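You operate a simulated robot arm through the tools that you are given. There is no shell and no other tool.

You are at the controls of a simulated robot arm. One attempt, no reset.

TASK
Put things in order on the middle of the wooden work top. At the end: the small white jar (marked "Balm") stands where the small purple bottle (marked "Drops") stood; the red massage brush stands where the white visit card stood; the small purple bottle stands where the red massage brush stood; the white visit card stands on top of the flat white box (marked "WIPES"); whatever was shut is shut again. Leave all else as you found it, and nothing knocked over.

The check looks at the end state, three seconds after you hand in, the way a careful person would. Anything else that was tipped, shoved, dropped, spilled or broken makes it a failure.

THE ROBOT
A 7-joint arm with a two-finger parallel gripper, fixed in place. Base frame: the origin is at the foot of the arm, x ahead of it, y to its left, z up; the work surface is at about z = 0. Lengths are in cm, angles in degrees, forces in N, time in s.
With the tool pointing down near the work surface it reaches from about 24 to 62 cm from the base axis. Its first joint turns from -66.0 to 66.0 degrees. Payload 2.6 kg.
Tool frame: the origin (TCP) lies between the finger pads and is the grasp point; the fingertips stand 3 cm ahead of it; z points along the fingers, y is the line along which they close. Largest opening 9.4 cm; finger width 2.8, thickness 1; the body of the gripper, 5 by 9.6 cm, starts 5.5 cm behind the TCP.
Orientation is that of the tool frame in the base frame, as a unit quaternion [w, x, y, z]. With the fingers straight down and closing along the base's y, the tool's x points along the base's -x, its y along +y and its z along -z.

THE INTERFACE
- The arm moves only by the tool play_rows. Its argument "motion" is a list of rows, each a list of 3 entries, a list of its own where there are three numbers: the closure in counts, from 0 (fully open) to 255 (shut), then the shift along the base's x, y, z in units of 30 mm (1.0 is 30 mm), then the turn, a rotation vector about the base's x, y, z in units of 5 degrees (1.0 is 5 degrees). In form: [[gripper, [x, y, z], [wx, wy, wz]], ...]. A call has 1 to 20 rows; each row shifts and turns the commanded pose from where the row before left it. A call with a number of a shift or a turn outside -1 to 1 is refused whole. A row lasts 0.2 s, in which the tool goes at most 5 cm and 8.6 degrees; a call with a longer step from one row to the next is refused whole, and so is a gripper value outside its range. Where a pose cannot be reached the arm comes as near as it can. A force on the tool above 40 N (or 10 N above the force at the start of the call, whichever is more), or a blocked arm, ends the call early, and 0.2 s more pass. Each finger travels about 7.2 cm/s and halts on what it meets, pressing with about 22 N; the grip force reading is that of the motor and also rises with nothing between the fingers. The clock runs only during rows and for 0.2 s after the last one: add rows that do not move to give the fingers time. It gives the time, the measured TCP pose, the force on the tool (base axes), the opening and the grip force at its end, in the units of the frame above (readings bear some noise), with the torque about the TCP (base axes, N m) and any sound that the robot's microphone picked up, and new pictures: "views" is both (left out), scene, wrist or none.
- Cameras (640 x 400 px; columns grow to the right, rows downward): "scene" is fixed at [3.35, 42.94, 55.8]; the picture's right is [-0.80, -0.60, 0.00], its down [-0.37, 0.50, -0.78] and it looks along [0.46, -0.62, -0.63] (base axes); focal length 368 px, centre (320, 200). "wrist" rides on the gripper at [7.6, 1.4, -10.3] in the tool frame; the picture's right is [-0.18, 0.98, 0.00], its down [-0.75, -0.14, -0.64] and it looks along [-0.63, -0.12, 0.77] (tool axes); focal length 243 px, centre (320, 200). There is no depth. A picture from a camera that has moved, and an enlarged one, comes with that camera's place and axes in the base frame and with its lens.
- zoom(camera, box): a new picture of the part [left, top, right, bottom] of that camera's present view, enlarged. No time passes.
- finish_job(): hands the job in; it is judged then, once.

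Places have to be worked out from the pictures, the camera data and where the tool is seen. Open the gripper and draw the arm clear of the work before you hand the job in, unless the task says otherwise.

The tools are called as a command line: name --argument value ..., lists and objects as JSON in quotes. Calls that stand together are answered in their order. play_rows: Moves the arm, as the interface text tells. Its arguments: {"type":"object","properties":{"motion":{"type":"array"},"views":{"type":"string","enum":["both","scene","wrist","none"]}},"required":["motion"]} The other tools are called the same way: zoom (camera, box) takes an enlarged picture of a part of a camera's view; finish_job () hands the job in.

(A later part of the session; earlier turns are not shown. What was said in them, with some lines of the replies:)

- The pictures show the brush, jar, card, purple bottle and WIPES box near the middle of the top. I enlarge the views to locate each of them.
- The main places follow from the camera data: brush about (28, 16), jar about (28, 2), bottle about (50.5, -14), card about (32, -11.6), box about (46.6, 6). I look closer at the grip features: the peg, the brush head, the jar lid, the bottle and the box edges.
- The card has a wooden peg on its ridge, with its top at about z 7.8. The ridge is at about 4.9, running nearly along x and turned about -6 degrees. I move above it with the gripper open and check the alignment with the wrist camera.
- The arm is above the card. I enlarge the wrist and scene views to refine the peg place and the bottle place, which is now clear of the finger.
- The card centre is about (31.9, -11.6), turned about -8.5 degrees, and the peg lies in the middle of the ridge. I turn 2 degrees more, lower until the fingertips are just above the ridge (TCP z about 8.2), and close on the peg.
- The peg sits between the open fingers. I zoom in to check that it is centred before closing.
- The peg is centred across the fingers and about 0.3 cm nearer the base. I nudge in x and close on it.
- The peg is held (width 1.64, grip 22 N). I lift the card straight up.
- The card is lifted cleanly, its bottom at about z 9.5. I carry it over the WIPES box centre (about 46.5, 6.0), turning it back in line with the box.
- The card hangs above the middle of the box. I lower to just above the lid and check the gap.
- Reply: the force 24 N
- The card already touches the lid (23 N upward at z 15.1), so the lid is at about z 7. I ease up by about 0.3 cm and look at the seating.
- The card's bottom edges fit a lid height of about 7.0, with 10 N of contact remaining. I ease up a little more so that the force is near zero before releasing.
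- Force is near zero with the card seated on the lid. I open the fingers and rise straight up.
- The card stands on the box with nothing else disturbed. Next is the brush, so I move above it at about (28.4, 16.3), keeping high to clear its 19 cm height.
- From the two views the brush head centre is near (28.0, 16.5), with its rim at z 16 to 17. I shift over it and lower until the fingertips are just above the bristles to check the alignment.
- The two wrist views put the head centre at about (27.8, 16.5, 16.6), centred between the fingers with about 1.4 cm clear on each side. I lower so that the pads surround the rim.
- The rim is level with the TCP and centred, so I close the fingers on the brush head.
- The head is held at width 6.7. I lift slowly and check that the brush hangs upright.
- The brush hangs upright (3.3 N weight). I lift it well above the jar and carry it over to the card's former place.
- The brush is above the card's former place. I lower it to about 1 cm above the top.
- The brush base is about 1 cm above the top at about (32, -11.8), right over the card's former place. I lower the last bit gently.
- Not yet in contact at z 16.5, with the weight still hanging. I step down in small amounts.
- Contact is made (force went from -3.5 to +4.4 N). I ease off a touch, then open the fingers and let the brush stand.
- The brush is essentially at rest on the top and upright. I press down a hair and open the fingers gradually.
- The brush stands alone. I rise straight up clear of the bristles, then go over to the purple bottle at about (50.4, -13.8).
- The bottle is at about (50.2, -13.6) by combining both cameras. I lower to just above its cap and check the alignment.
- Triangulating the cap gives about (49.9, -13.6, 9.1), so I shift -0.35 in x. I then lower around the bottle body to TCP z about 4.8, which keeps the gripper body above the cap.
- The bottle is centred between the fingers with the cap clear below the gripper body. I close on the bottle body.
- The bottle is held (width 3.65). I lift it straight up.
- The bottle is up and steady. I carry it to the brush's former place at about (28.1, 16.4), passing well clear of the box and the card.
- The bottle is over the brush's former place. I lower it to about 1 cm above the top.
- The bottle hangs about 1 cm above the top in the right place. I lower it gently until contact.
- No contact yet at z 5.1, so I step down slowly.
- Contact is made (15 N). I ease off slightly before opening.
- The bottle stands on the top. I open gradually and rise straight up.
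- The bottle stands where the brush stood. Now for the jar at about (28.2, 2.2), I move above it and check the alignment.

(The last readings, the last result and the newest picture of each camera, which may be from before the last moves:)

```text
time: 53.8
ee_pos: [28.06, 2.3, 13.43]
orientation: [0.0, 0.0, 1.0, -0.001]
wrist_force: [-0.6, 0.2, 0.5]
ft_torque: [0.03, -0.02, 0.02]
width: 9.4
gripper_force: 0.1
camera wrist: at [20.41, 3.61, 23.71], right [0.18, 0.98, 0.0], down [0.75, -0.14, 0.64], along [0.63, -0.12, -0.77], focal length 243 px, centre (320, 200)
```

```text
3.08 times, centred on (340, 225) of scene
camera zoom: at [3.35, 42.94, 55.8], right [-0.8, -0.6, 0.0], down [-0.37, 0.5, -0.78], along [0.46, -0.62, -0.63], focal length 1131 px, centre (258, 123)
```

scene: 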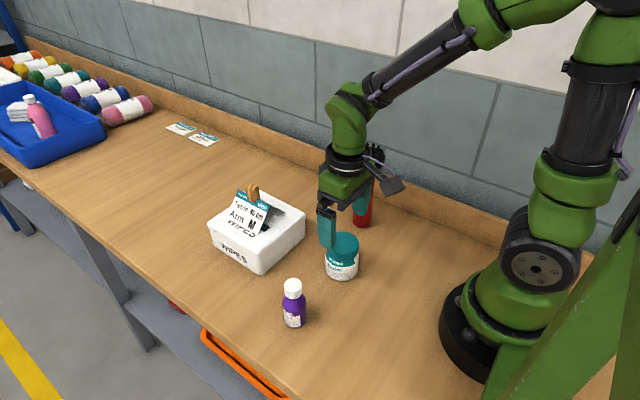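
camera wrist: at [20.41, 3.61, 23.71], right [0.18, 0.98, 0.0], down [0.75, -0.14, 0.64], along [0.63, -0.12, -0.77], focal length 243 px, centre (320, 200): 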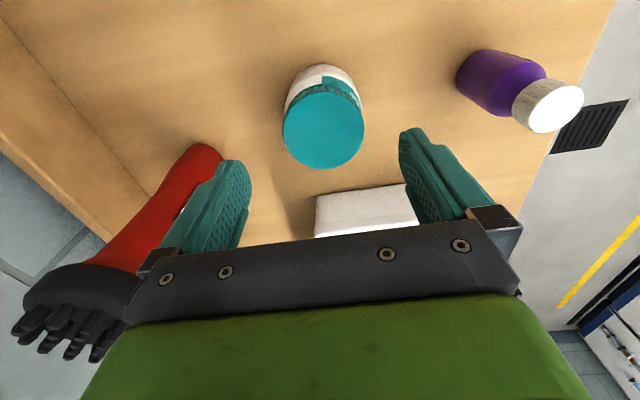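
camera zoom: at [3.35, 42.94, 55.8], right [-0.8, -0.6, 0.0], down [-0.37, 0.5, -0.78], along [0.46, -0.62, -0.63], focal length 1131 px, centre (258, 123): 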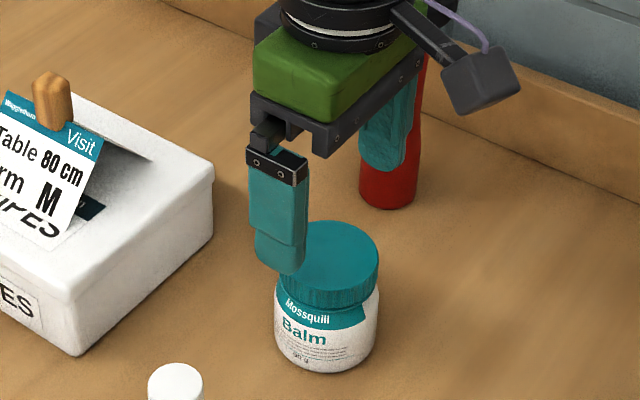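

The jar centre is about (27.9, 2.45). I make a small correction and lower around the jar body to TCP z about 3.7.

play_rows --motion '[[0, [-0.05, 0.05, -0.3], [0, 0, 0]], [0, [0, 0, -0.6], [0, 0, 0]], [0, [0, 0, -0.7], [0, 0, 0]], [0, [0, 0, -0.7], [0, 0, 0]], [0, [0, 0, -0.6], [0, 0, 0]], [0, [0, 0, -0.33], [0, 0, 0]], [0, [0, 0, 0], [0, 0, 0]]]' --views "both"

zoom --camera "wrist" --box '[220, 60, 430, 240]'

zoom --camera "scene" --box '[280, 160, 400, 290]'

```text
time: 55.4
ee_pos: [28.02, 2.52, 3.85]
orientation: [0.0, 0.0, 1.0, 0.0]
wrist_force: [-0.1, 0.2, -0.1]
ft_torque: [0.03, 0.0, -0.01]
width: 9.42
gripper_force: 0.1
camera wrist: at [20.31, 3.79, 14.01], right [0.18, 0.98, 0.0], down [0.75, -0.14, 0.64], along [0.63, -0.12, -0.77], focal length 243 px, centre (320, 200)
```

scene: 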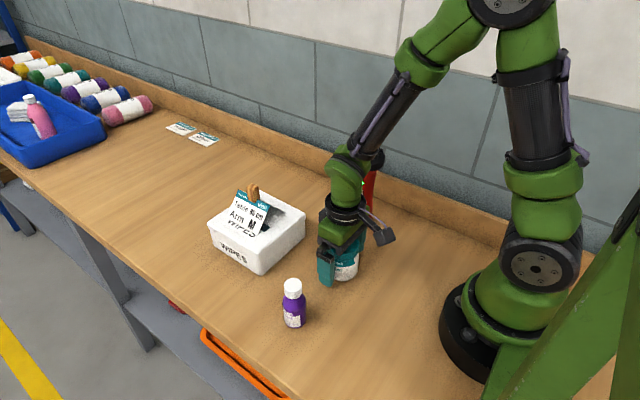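
wrist: 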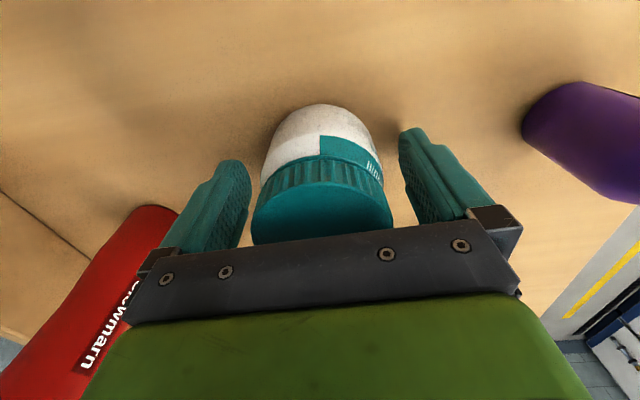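

```text
2.22 times, centred on (325, 150) of wrist
camera zoom: at [20.31, 3.79, 14.01], right [0.18, 0.98, 0.0], down [0.75, -0.14, 0.64], along [0.63, -0.12, -0.77], focal length 539 px, centre (309, 311)
```

zoom: 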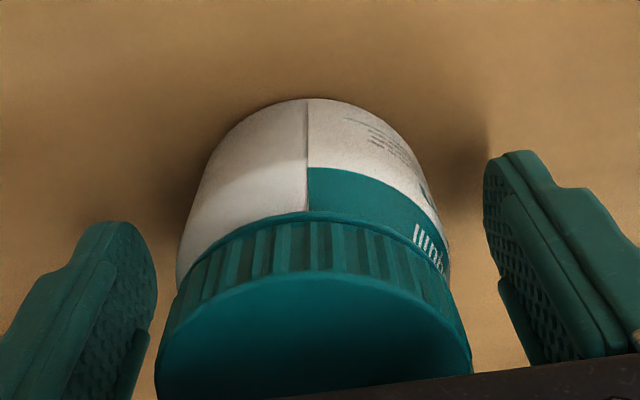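

```text
3.08 times, centred on (340, 225) of scene
camera zoom: at [3.35, 42.94, 55.8], right [-0.8, -0.6, 0.0], down [-0.37, 0.5, -0.78], along [0.46, -0.62, -0.63], focal length 1131 px, centre (258, 123)
```

zoom: 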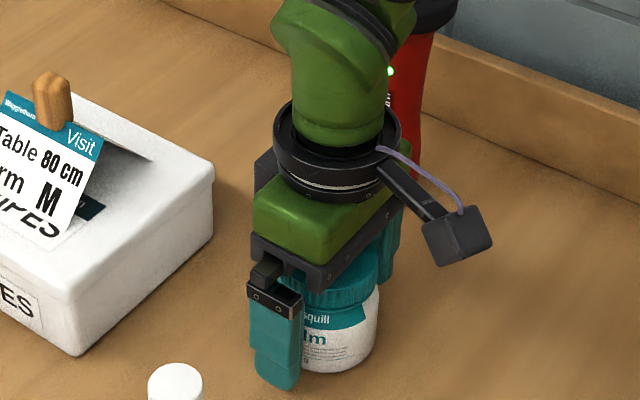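

The jar is centred between the fingers. I close on its body.

play_rows --motion '[[50, [0, 0, 0], [0, 0, 0]], [75, [0, 0, 0], [0, 0, 0]], [90, [0, 0, 0], [0, 0, 0]], [120, [0, 0, 0], [0, 0, 0]], [255, [0, 0, 0], [0, 0, 0]], [255, [0, 0, 0], [0, 0, 0]]]' --views "both"

```text
time: 56.8
ee_pos: [28.01, 2.39, 3.81]
orientation: [0.0, 0.0, 1.0, 0.0]
wrist_force: [-0.4, -0.4, 0.2]
ft_torque: [-0.01, 0.01, 0.0]
width: 6.33
gripper_force: 22.2
camera wrist: at [20.31, 3.79, 14.03], right [0.18, 0.98, 0.0], down [0.75, -0.14, 0.64], along [0.63, -0.12, -0.77], focal length 243 px, centre (320, 200)
```

scene: 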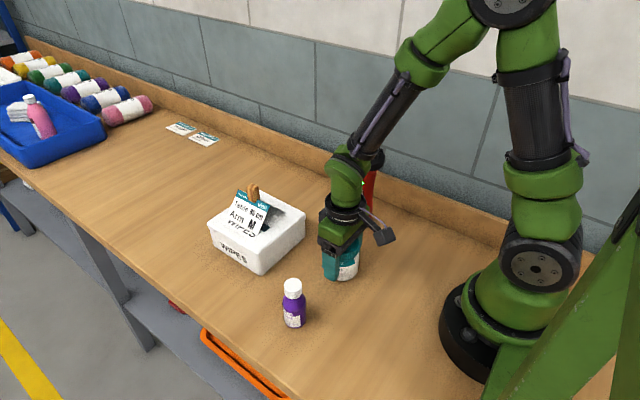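
wrist: 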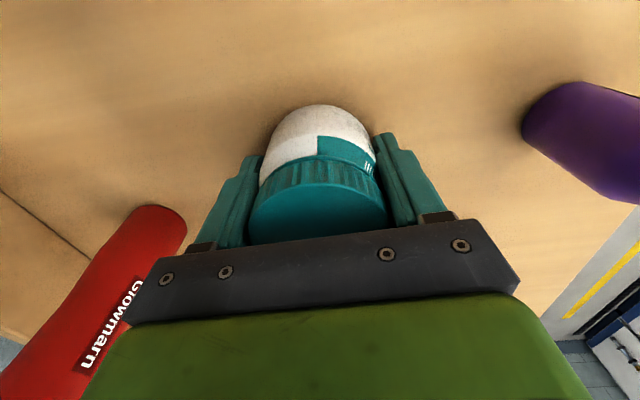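

The jar is held (width 6.33). I lift it high enough (jar bottom above 20 cm) to clear the brush on the way.

play_rows --motion '[[255, [0, 0, 0.1], [0, 0, 0]], [255, [0, 0, 0.3], [0, 0, 0]], [255, [0, 0, 0.6], [0, 0, 0]], [255, [0, 0, 0.9], [0, 0, 0]], [255, [0, 0, 0.9], [0, 0, 0]], [255, [0, 0, 0.9], [0, 0, 0]], [255, [0, 0, 0.9], [0, 0, 0]], [255, [0, 0, 0.9], [0, 0, 0]], [255, [0, 0, 0.9], [0, 0, 0]], [255, [0, 0, 0.5], [0, 0, 0]], [255, [0, 0, 0.2], [0, 0, 0]], [255, [0, 0, 0], [0, 0, 0]]]' --views "both"

```text
time: 59.4
ee_pos: [27.95, 2.34, 25.14]
orientation: [0.001, 0.001, 1.0, -0.001]
wrist_force: [0.7, 2.1, -1.3]
ft_torque: [0.0, 0.01, 0.03]
width: 6.37
gripper_force: 22.0
camera wrist: at [20.24, 3.76, 35.31], right [0.18, 0.98, 0.0], down [0.75, -0.14, 0.64], along [0.63, -0.12, -0.77], focal length 243 px, centre (320, 200)
```

scene: 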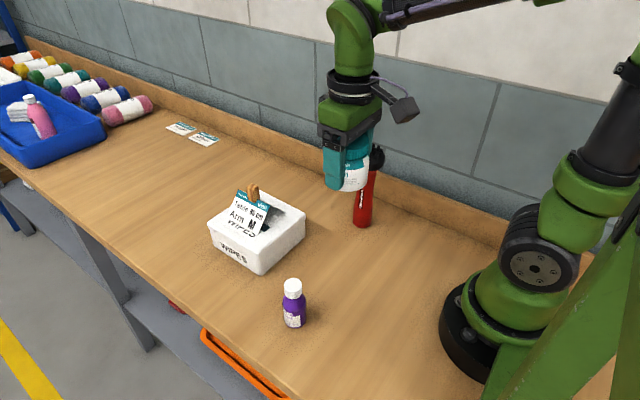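
wrist: 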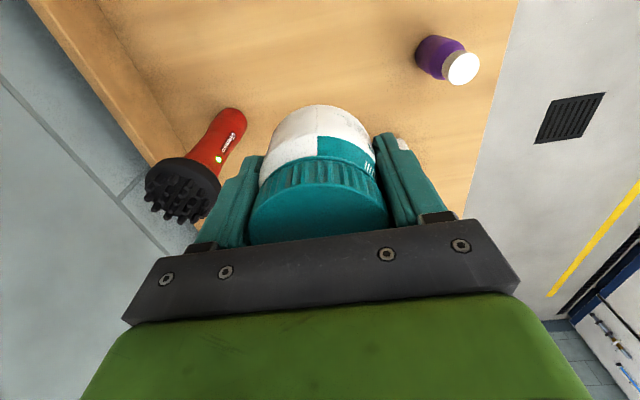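

The jar is held steady with its lid on. I carry it to the bottle's former place at about (50.0, -13.6).

play_rows --motion '[[255, [0.282, -0.2054, 0], [0, 0, 0]], [255, [0.564, -0.4108, 0], [0, 0, 0]], [255, [0.7051, -0.5135, 0], [0, 0, 0]], [255, [0.7051, -0.5135, 0], [0, 0, 0]], [255, [0.7051, -0.5135, 0], [0, 0, 0]], [255, [0.7051, -0.5135, 0], [0, 0, 0]], [255, [0.7051, -0.5135, 0], [0, 0, 0]], [255, [0.7051, -0.5135, 0], [0, 0, 0]], [255, [0.7051, -0.5135, 0], [0, 0, 0]], [255, [0.7051, -0.5135, 0], [0, 0, 0]], [255, [0.564, -0.4108, 0], [0, 0, 0]], [255, [0.282, -0.2054, 0], [0, 0, 0]], [255, [0, 0, 0], [0, 0, 0]], [255, [0, 0, 0], [0, 0, 0]]]' --views "both"

```text
time: 62.4
ee_pos: [50.09, -13.59, 25.14]
orientation: [0.0, 0.0, 1.0, 0.0]
wrist_force: [-0.1, 0.7, -1.1]
ft_torque: [-0.01, -0.01, 0.0]
width: 6.37
gripper_force: 22.1
camera wrist: at [42.4, -12.2, 35.34], right [0.18, 0.98, 0.0], down [0.75, -0.14, 0.64], along [0.63, -0.12, -0.77], focal length 243 px, centre (320, 200)
```

scene: 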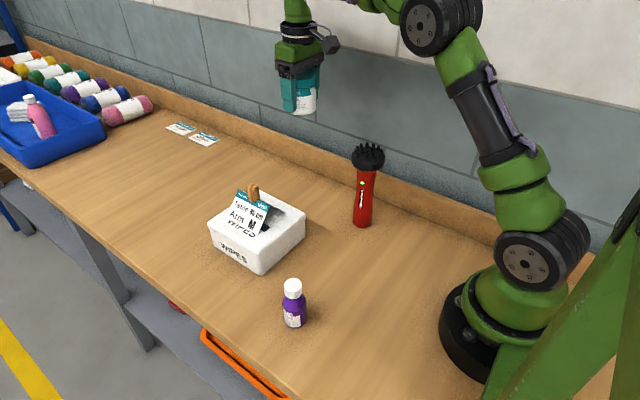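
wrist: 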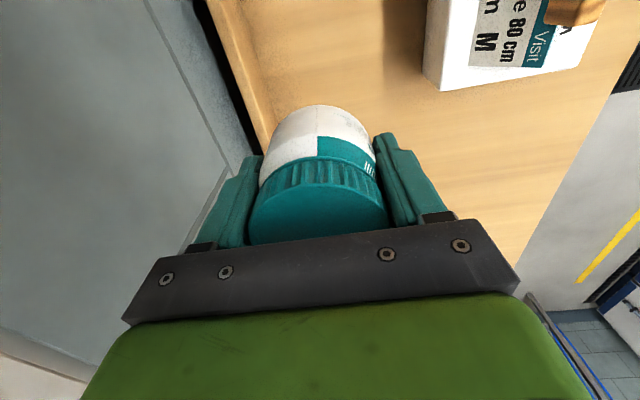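

The jar is over the bottle's former place. I lower it to about 1 cm above the top.

play_rows --motion '[[255, [-0.02, 0, -0.3], [0, 0, 0]], [255, [0, 0, -0.6], [0, 0, 0]], [255, [0, 0, -0.9], [0, 0, 0]], [255, [0, 0, -0.9], [0, 0, 0]], [255, [0, 0, -0.9], [0, 0, 0]], [255, [0, 0, -0.9], [0, 0, 0]], [255, [0, 0, -0.9], [0, 0, 0]], [255, [0, 0, -0.7], [0, 0, 0]], [255, [0, 0, -0.45], [0, 0, 0]], [255, [0, 0, -0.2], [0, 0, 0]], [255, [0, 0, 0], [0, 0, 0]]]' --views "both"

zoom --camera "scene" --box '[260, 120, 350, 210]'

```text
time: 64.8
ee_pos: [49.89, -13.57, 4.79]
orientation: [0.0, -0.001, 1.0, 0.001]
wrist_force: [0.4, -0.4, -1.6]
ft_torque: [-0.01, 0.0, 0.0]
width: 6.36
gripper_force: 22.3
camera wrist: at [42.3, -12.22, 15.05], right [0.18, 0.98, 0.0], down [0.75, -0.14, 0.64], along [0.63, -0.12, -0.77], focal length 243 px, centre (320, 200)
```

scene: 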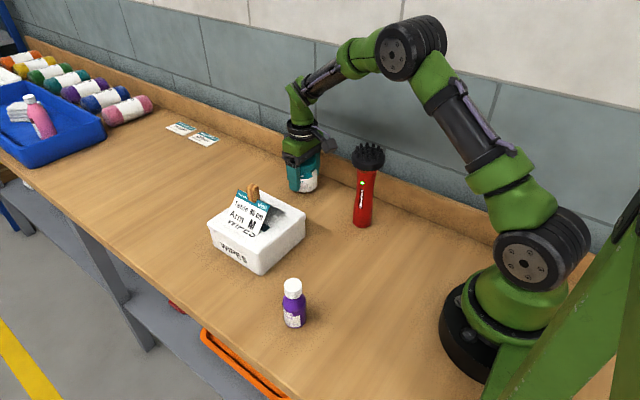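
wrist: 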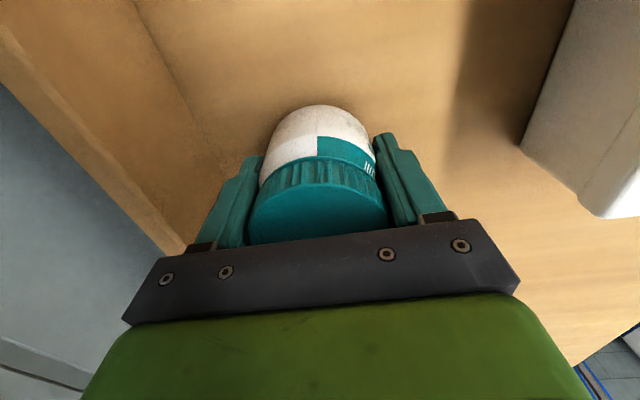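

```text
4.44 times, centred on (305, 165) of scene
camera zoom: at [3.35, 42.94, 55.8], right [-0.8, -0.6, 0.0], down [-0.37, 0.5, -0.78], along [0.46, -0.62, -0.63], focal length 1633 px, centre (387, 356)
```

zoom: 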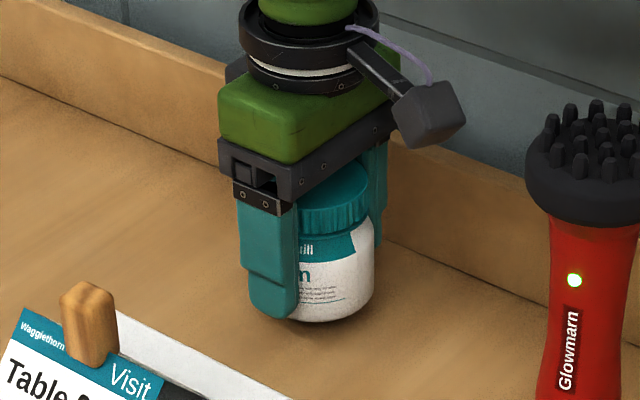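

The jar is about 1 cm above the top. I lower it gently.

play_rows --motion '[[255, [0.02, 0, -0.12], [0, 0, 0]], [255, [0, 0, -0.12], [0, 0, 0]], [255, [0, 0, -0.06], [0, 0, 0]], [255, [0, 0, 0], [0, 0, 0]]]' --views "none"

```text
time: 65.8
ee_pos: [50.06, -13.63, 3.95]
orientation: [0.001, 0.0, 1.0, 0.0]
wrist_force: [-0.4, -0.2, -1.7]
ft_torque: [0.0, 0.02, 0.03]
width: 6.37
gripper_force: 22.1
```

Still hanging freely at z 3.95, with contact expected near 3.85. I take small steps down.

play_rows --motion '[[255, [0, 0, -0.03], [0, 0, 0]], [255, [0, 0, -0.02], [0, 0, 0]], [255, [0, 0, 0], [0, 0, 0]]]' --views "none"

```text
time: 66.6
ee_pos: [50.06, -13.69, 3.82]
orientation: [0.001, 0.0, 1.0, 0.0]
wrist_force: [-1.5, 1.0, 3.0]
ft_torque: [0.05, 0.07, 0.0]
width: 6.38
gripper_force: 21.5
```

Light contact (about +3 N), so the jar rests on the top. I open gradually and rise straight up.

play_rows --motion '[[70, [0, 0, 0], [0, 0, 0]], [55, [0, 0, 0], [0, 0, 0]], [30, [0, 0, 0], [0, 0, 0]], [0, [0, 0, 0], [0, 0, 0]], [0, [0, 0, 0], [0, 0, 0]], [0, [0, 0, 0.2], [0, 0, 0]], [0, [0, 0, 0.6], [0, 0, 0]], [0, [0, 0, 0.9], [0, 0, 0]], [0, [0, 0, 0.9], [0, 0, 0]], [0, [0, 0, 0.9], [0, 0, 0]], [0, [0, 0, 0.9], [0, 0, 0]], [0, [0, 0, 0.9], [0, 0, 0]], [0, [0, 0, 0.9], [0, 0, 0]], [0, [0, 0, 0.9], [0, 0, 0]], [0, [0, 0, 0.5], [0, 0, 0]], [0, [0, 0, 0], [0, 0, 0]]]' --views "both"

zoom --camera "scene" --box '[200, 130, 400, 340]'

zoom --camera "scene" --box '[260, 120, 350, 210]'

```text
time: 70.0
ee_pos: [50.0, -13.49, 26.56]
orientation: [0.0, 0.0, 1.0, 0.001]
wrist_force: [-0.1, -0.2, -0.4]
ft_torque: [-0.02, 0.0, 0.0]
width: 9.41
gripper_force: 0.0
camera wrist: at [42.34, -12.18, 36.82], right [0.18, 0.98, 0.0], down [0.75, -0.14, 0.64], along [0.63, -0.12, -0.77], focal length 243 px, centre (320, 200)
```

scene: 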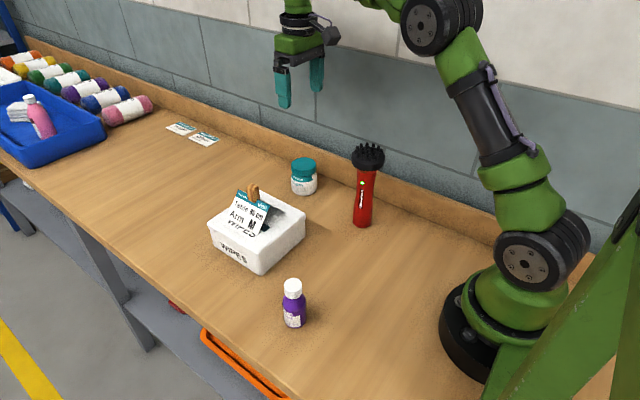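
wrist: 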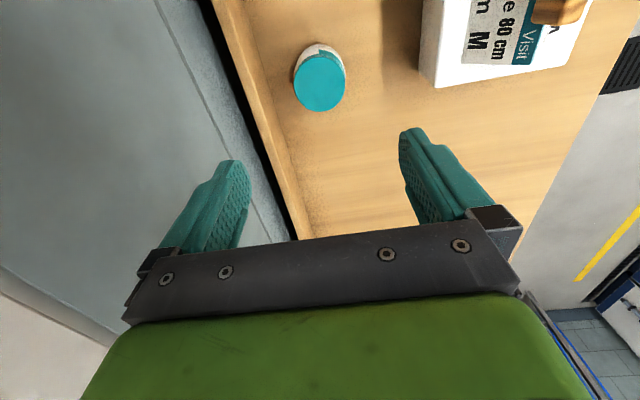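

```text
1.90 times, centred on (300, 235) of scene
camera zoom: at [3.35, 42.94, 55.8], right [-0.8, -0.6, 0.0], down [-0.37, 0.5, -0.78], along [0.46, -0.62, -0.63], focal length 700 px, centre (358, 133)
```

zoom: 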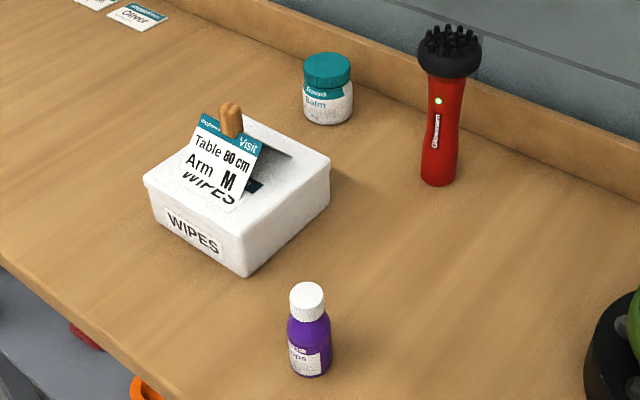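

```text
4.44 times, centred on (305, 165) of scene
camera zoom: at [3.35, 42.94, 55.8], right [-0.8, -0.6, 0.0], down [-0.37, 0.5, -0.78], along [0.46, -0.62, -0.63], focal length 1633 px, centre (387, 356)
```

zoom: 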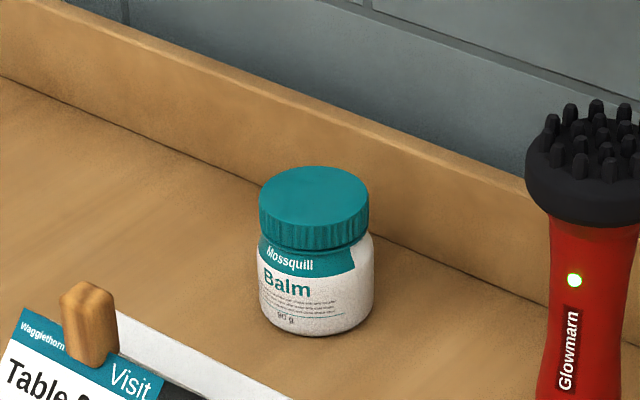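

All four items look in place. I check the card on the box closely and at the same time draw the arm back towards its start pose, keeping it high.

play_rows --motion '[[0, [-0.3, 0.25, 0.1], [0, 0, 0]], [0, [-0.6, 0.5, 0.1], [0, 0, 0]], [0, [-0.7, 0.55, 0.1], [0, 0, 0]], [0, [-0.7, 0.55, 0], [0, 0, 0]], [0, [-0.7, 0.55, 0], [0, 0, 0]], [0, [-0.7, 0.55, 0], [0, 0, 0]], [0, [-0.7, 0.55, 0], [0, 0, 0]], [0, [-0.6, 0.5, 0], [0, 0, 0]], [0, [-0.4, 0.35, 0], [0, 0, 0]], [0, [-0.2, 0.2, 0], [0, 0, 0]], [0, [0, 0, 0], [0, 0, 0]]]' --views "both"

zoom --camera "scene" --box '[200, 170, 310, 280]'

zoom --camera "scene" --box '[0, 30, 230, 180]'

zoom --camera "wrist" --box '[120, 0, 560, 240]'

```text
time: 72.4
ee_pos: [33.25, 0.06, 27.64]
orientation: [0.0, 0.0, 1.0, 0.0]
wrist_force: [0.5, -0.3, 0.0]
ft_torque: [-0.01, -0.01, -0.01]
width: 9.42
gripper_force: 0.0
camera wrist: at [25.52, 1.46, 37.75], right [0.18, 0.98, 0.0], down [0.75, -0.14, 0.64], along [0.63, -0.12, -0.77], focal length 243 px, centre (320, 200)
```

scene: 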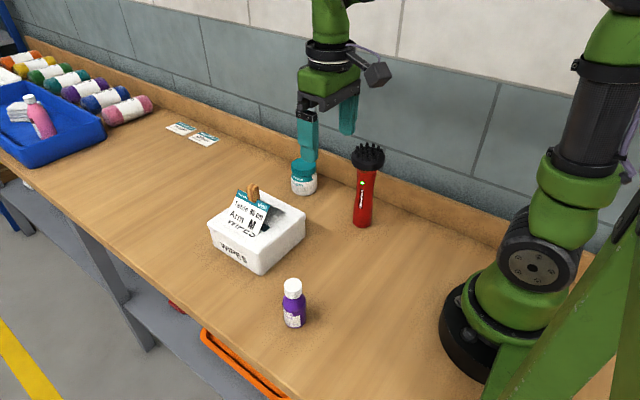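
wrist: 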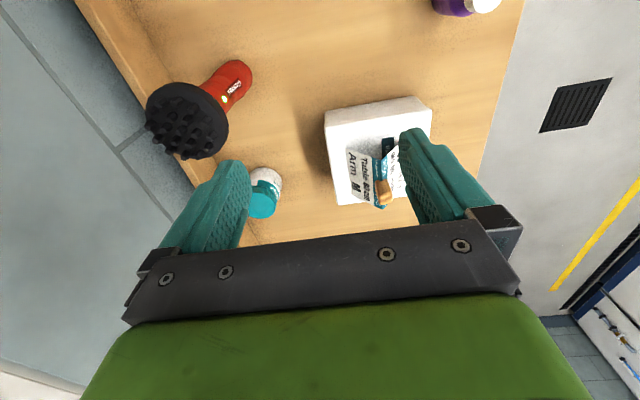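

```text
3.64 times, centred on (255, 225) of scene
camera zoom: at [3.35, 42.95, 55.8], right [-0.8, -0.6, 0.0], down [-0.37, 0.5, -0.78], along [0.46, -0.62, -0.63], focal length 1336 px, centre (556, 109)
```

zoom: 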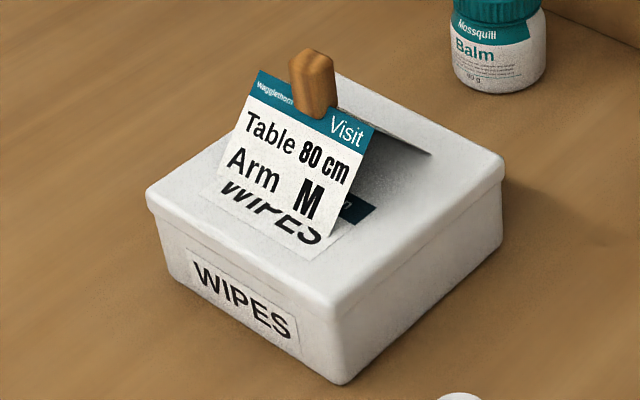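

```text
2.67 times, centred on (115, 105) of scene
camera zoom: at [3.35, 42.95, 55.8], right [-0.8, -0.6, 0.0], down [-0.37, 0.5, -0.78], along [0.46, -0.62, -0.63], focal length 980 px, centre (867, 453)
```

zoom: 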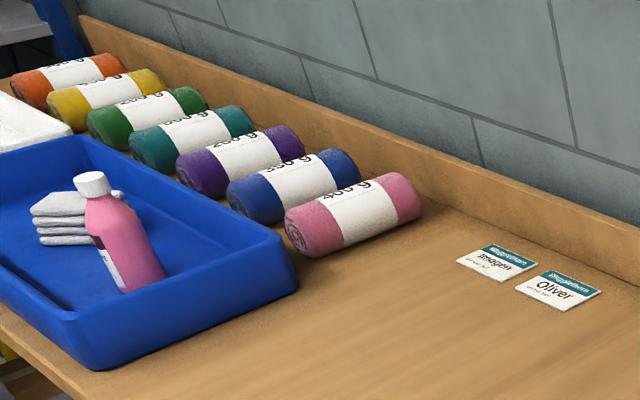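

```text
1.45 times, centred on (340, 120) of wrist
camera zoom: at [25.52, 1.46, 37.75], right [0.18, 0.98, 0.0], down [0.75, -0.14, 0.64], along [0.63, -0.12, -0.77], focal length 353 px, centre (291, 316)
```

zoom: 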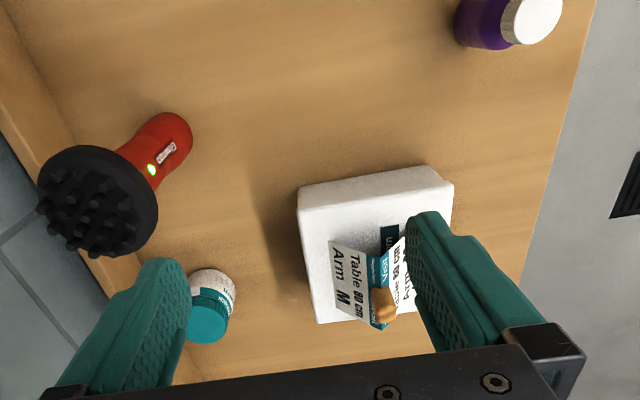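

Everything is in order: jar at the bottle's place, bottle at the brush's place, brush at the card's place, card standing on the WIPES box, lids on. The arm is clear with the gripper open, so I hand in.

finish_job

```text
The job is handed in.
```

The job is handed in. All four items are in their new places, and in the last pictures nothing was tipped or out of place.

| Item | Now stands |
|---|---|
| White jar ("Balm") | where the purple bottle stood, about (50.0, -13.6) |
| Purple bottle ("Drops") | where the red brush stood, about (28.2, 16.4) |
| Red massage brush | where the visit card stood, about (31.8, -11.6) |
| White visit card | on top of the WIPES box, near the middle |

- **Placement accuracy:** I placed the items from camera estimates, so each should be within about half a centimetre of the original spot. The card was turned about 8 degrees to line up with the box.
- **Shut things:** I opened nothing. The jar lid, bottle cap and box lid all looked shut at the end.
- **One firm touch:** the card met the box lid at about 23 N when I lowered it, because the box was about 1 cm taller than I had judged. I eased off before letting go, and the box did not visibly move.

The gripper was open and the arm drawn back near its start pose before I handed in.
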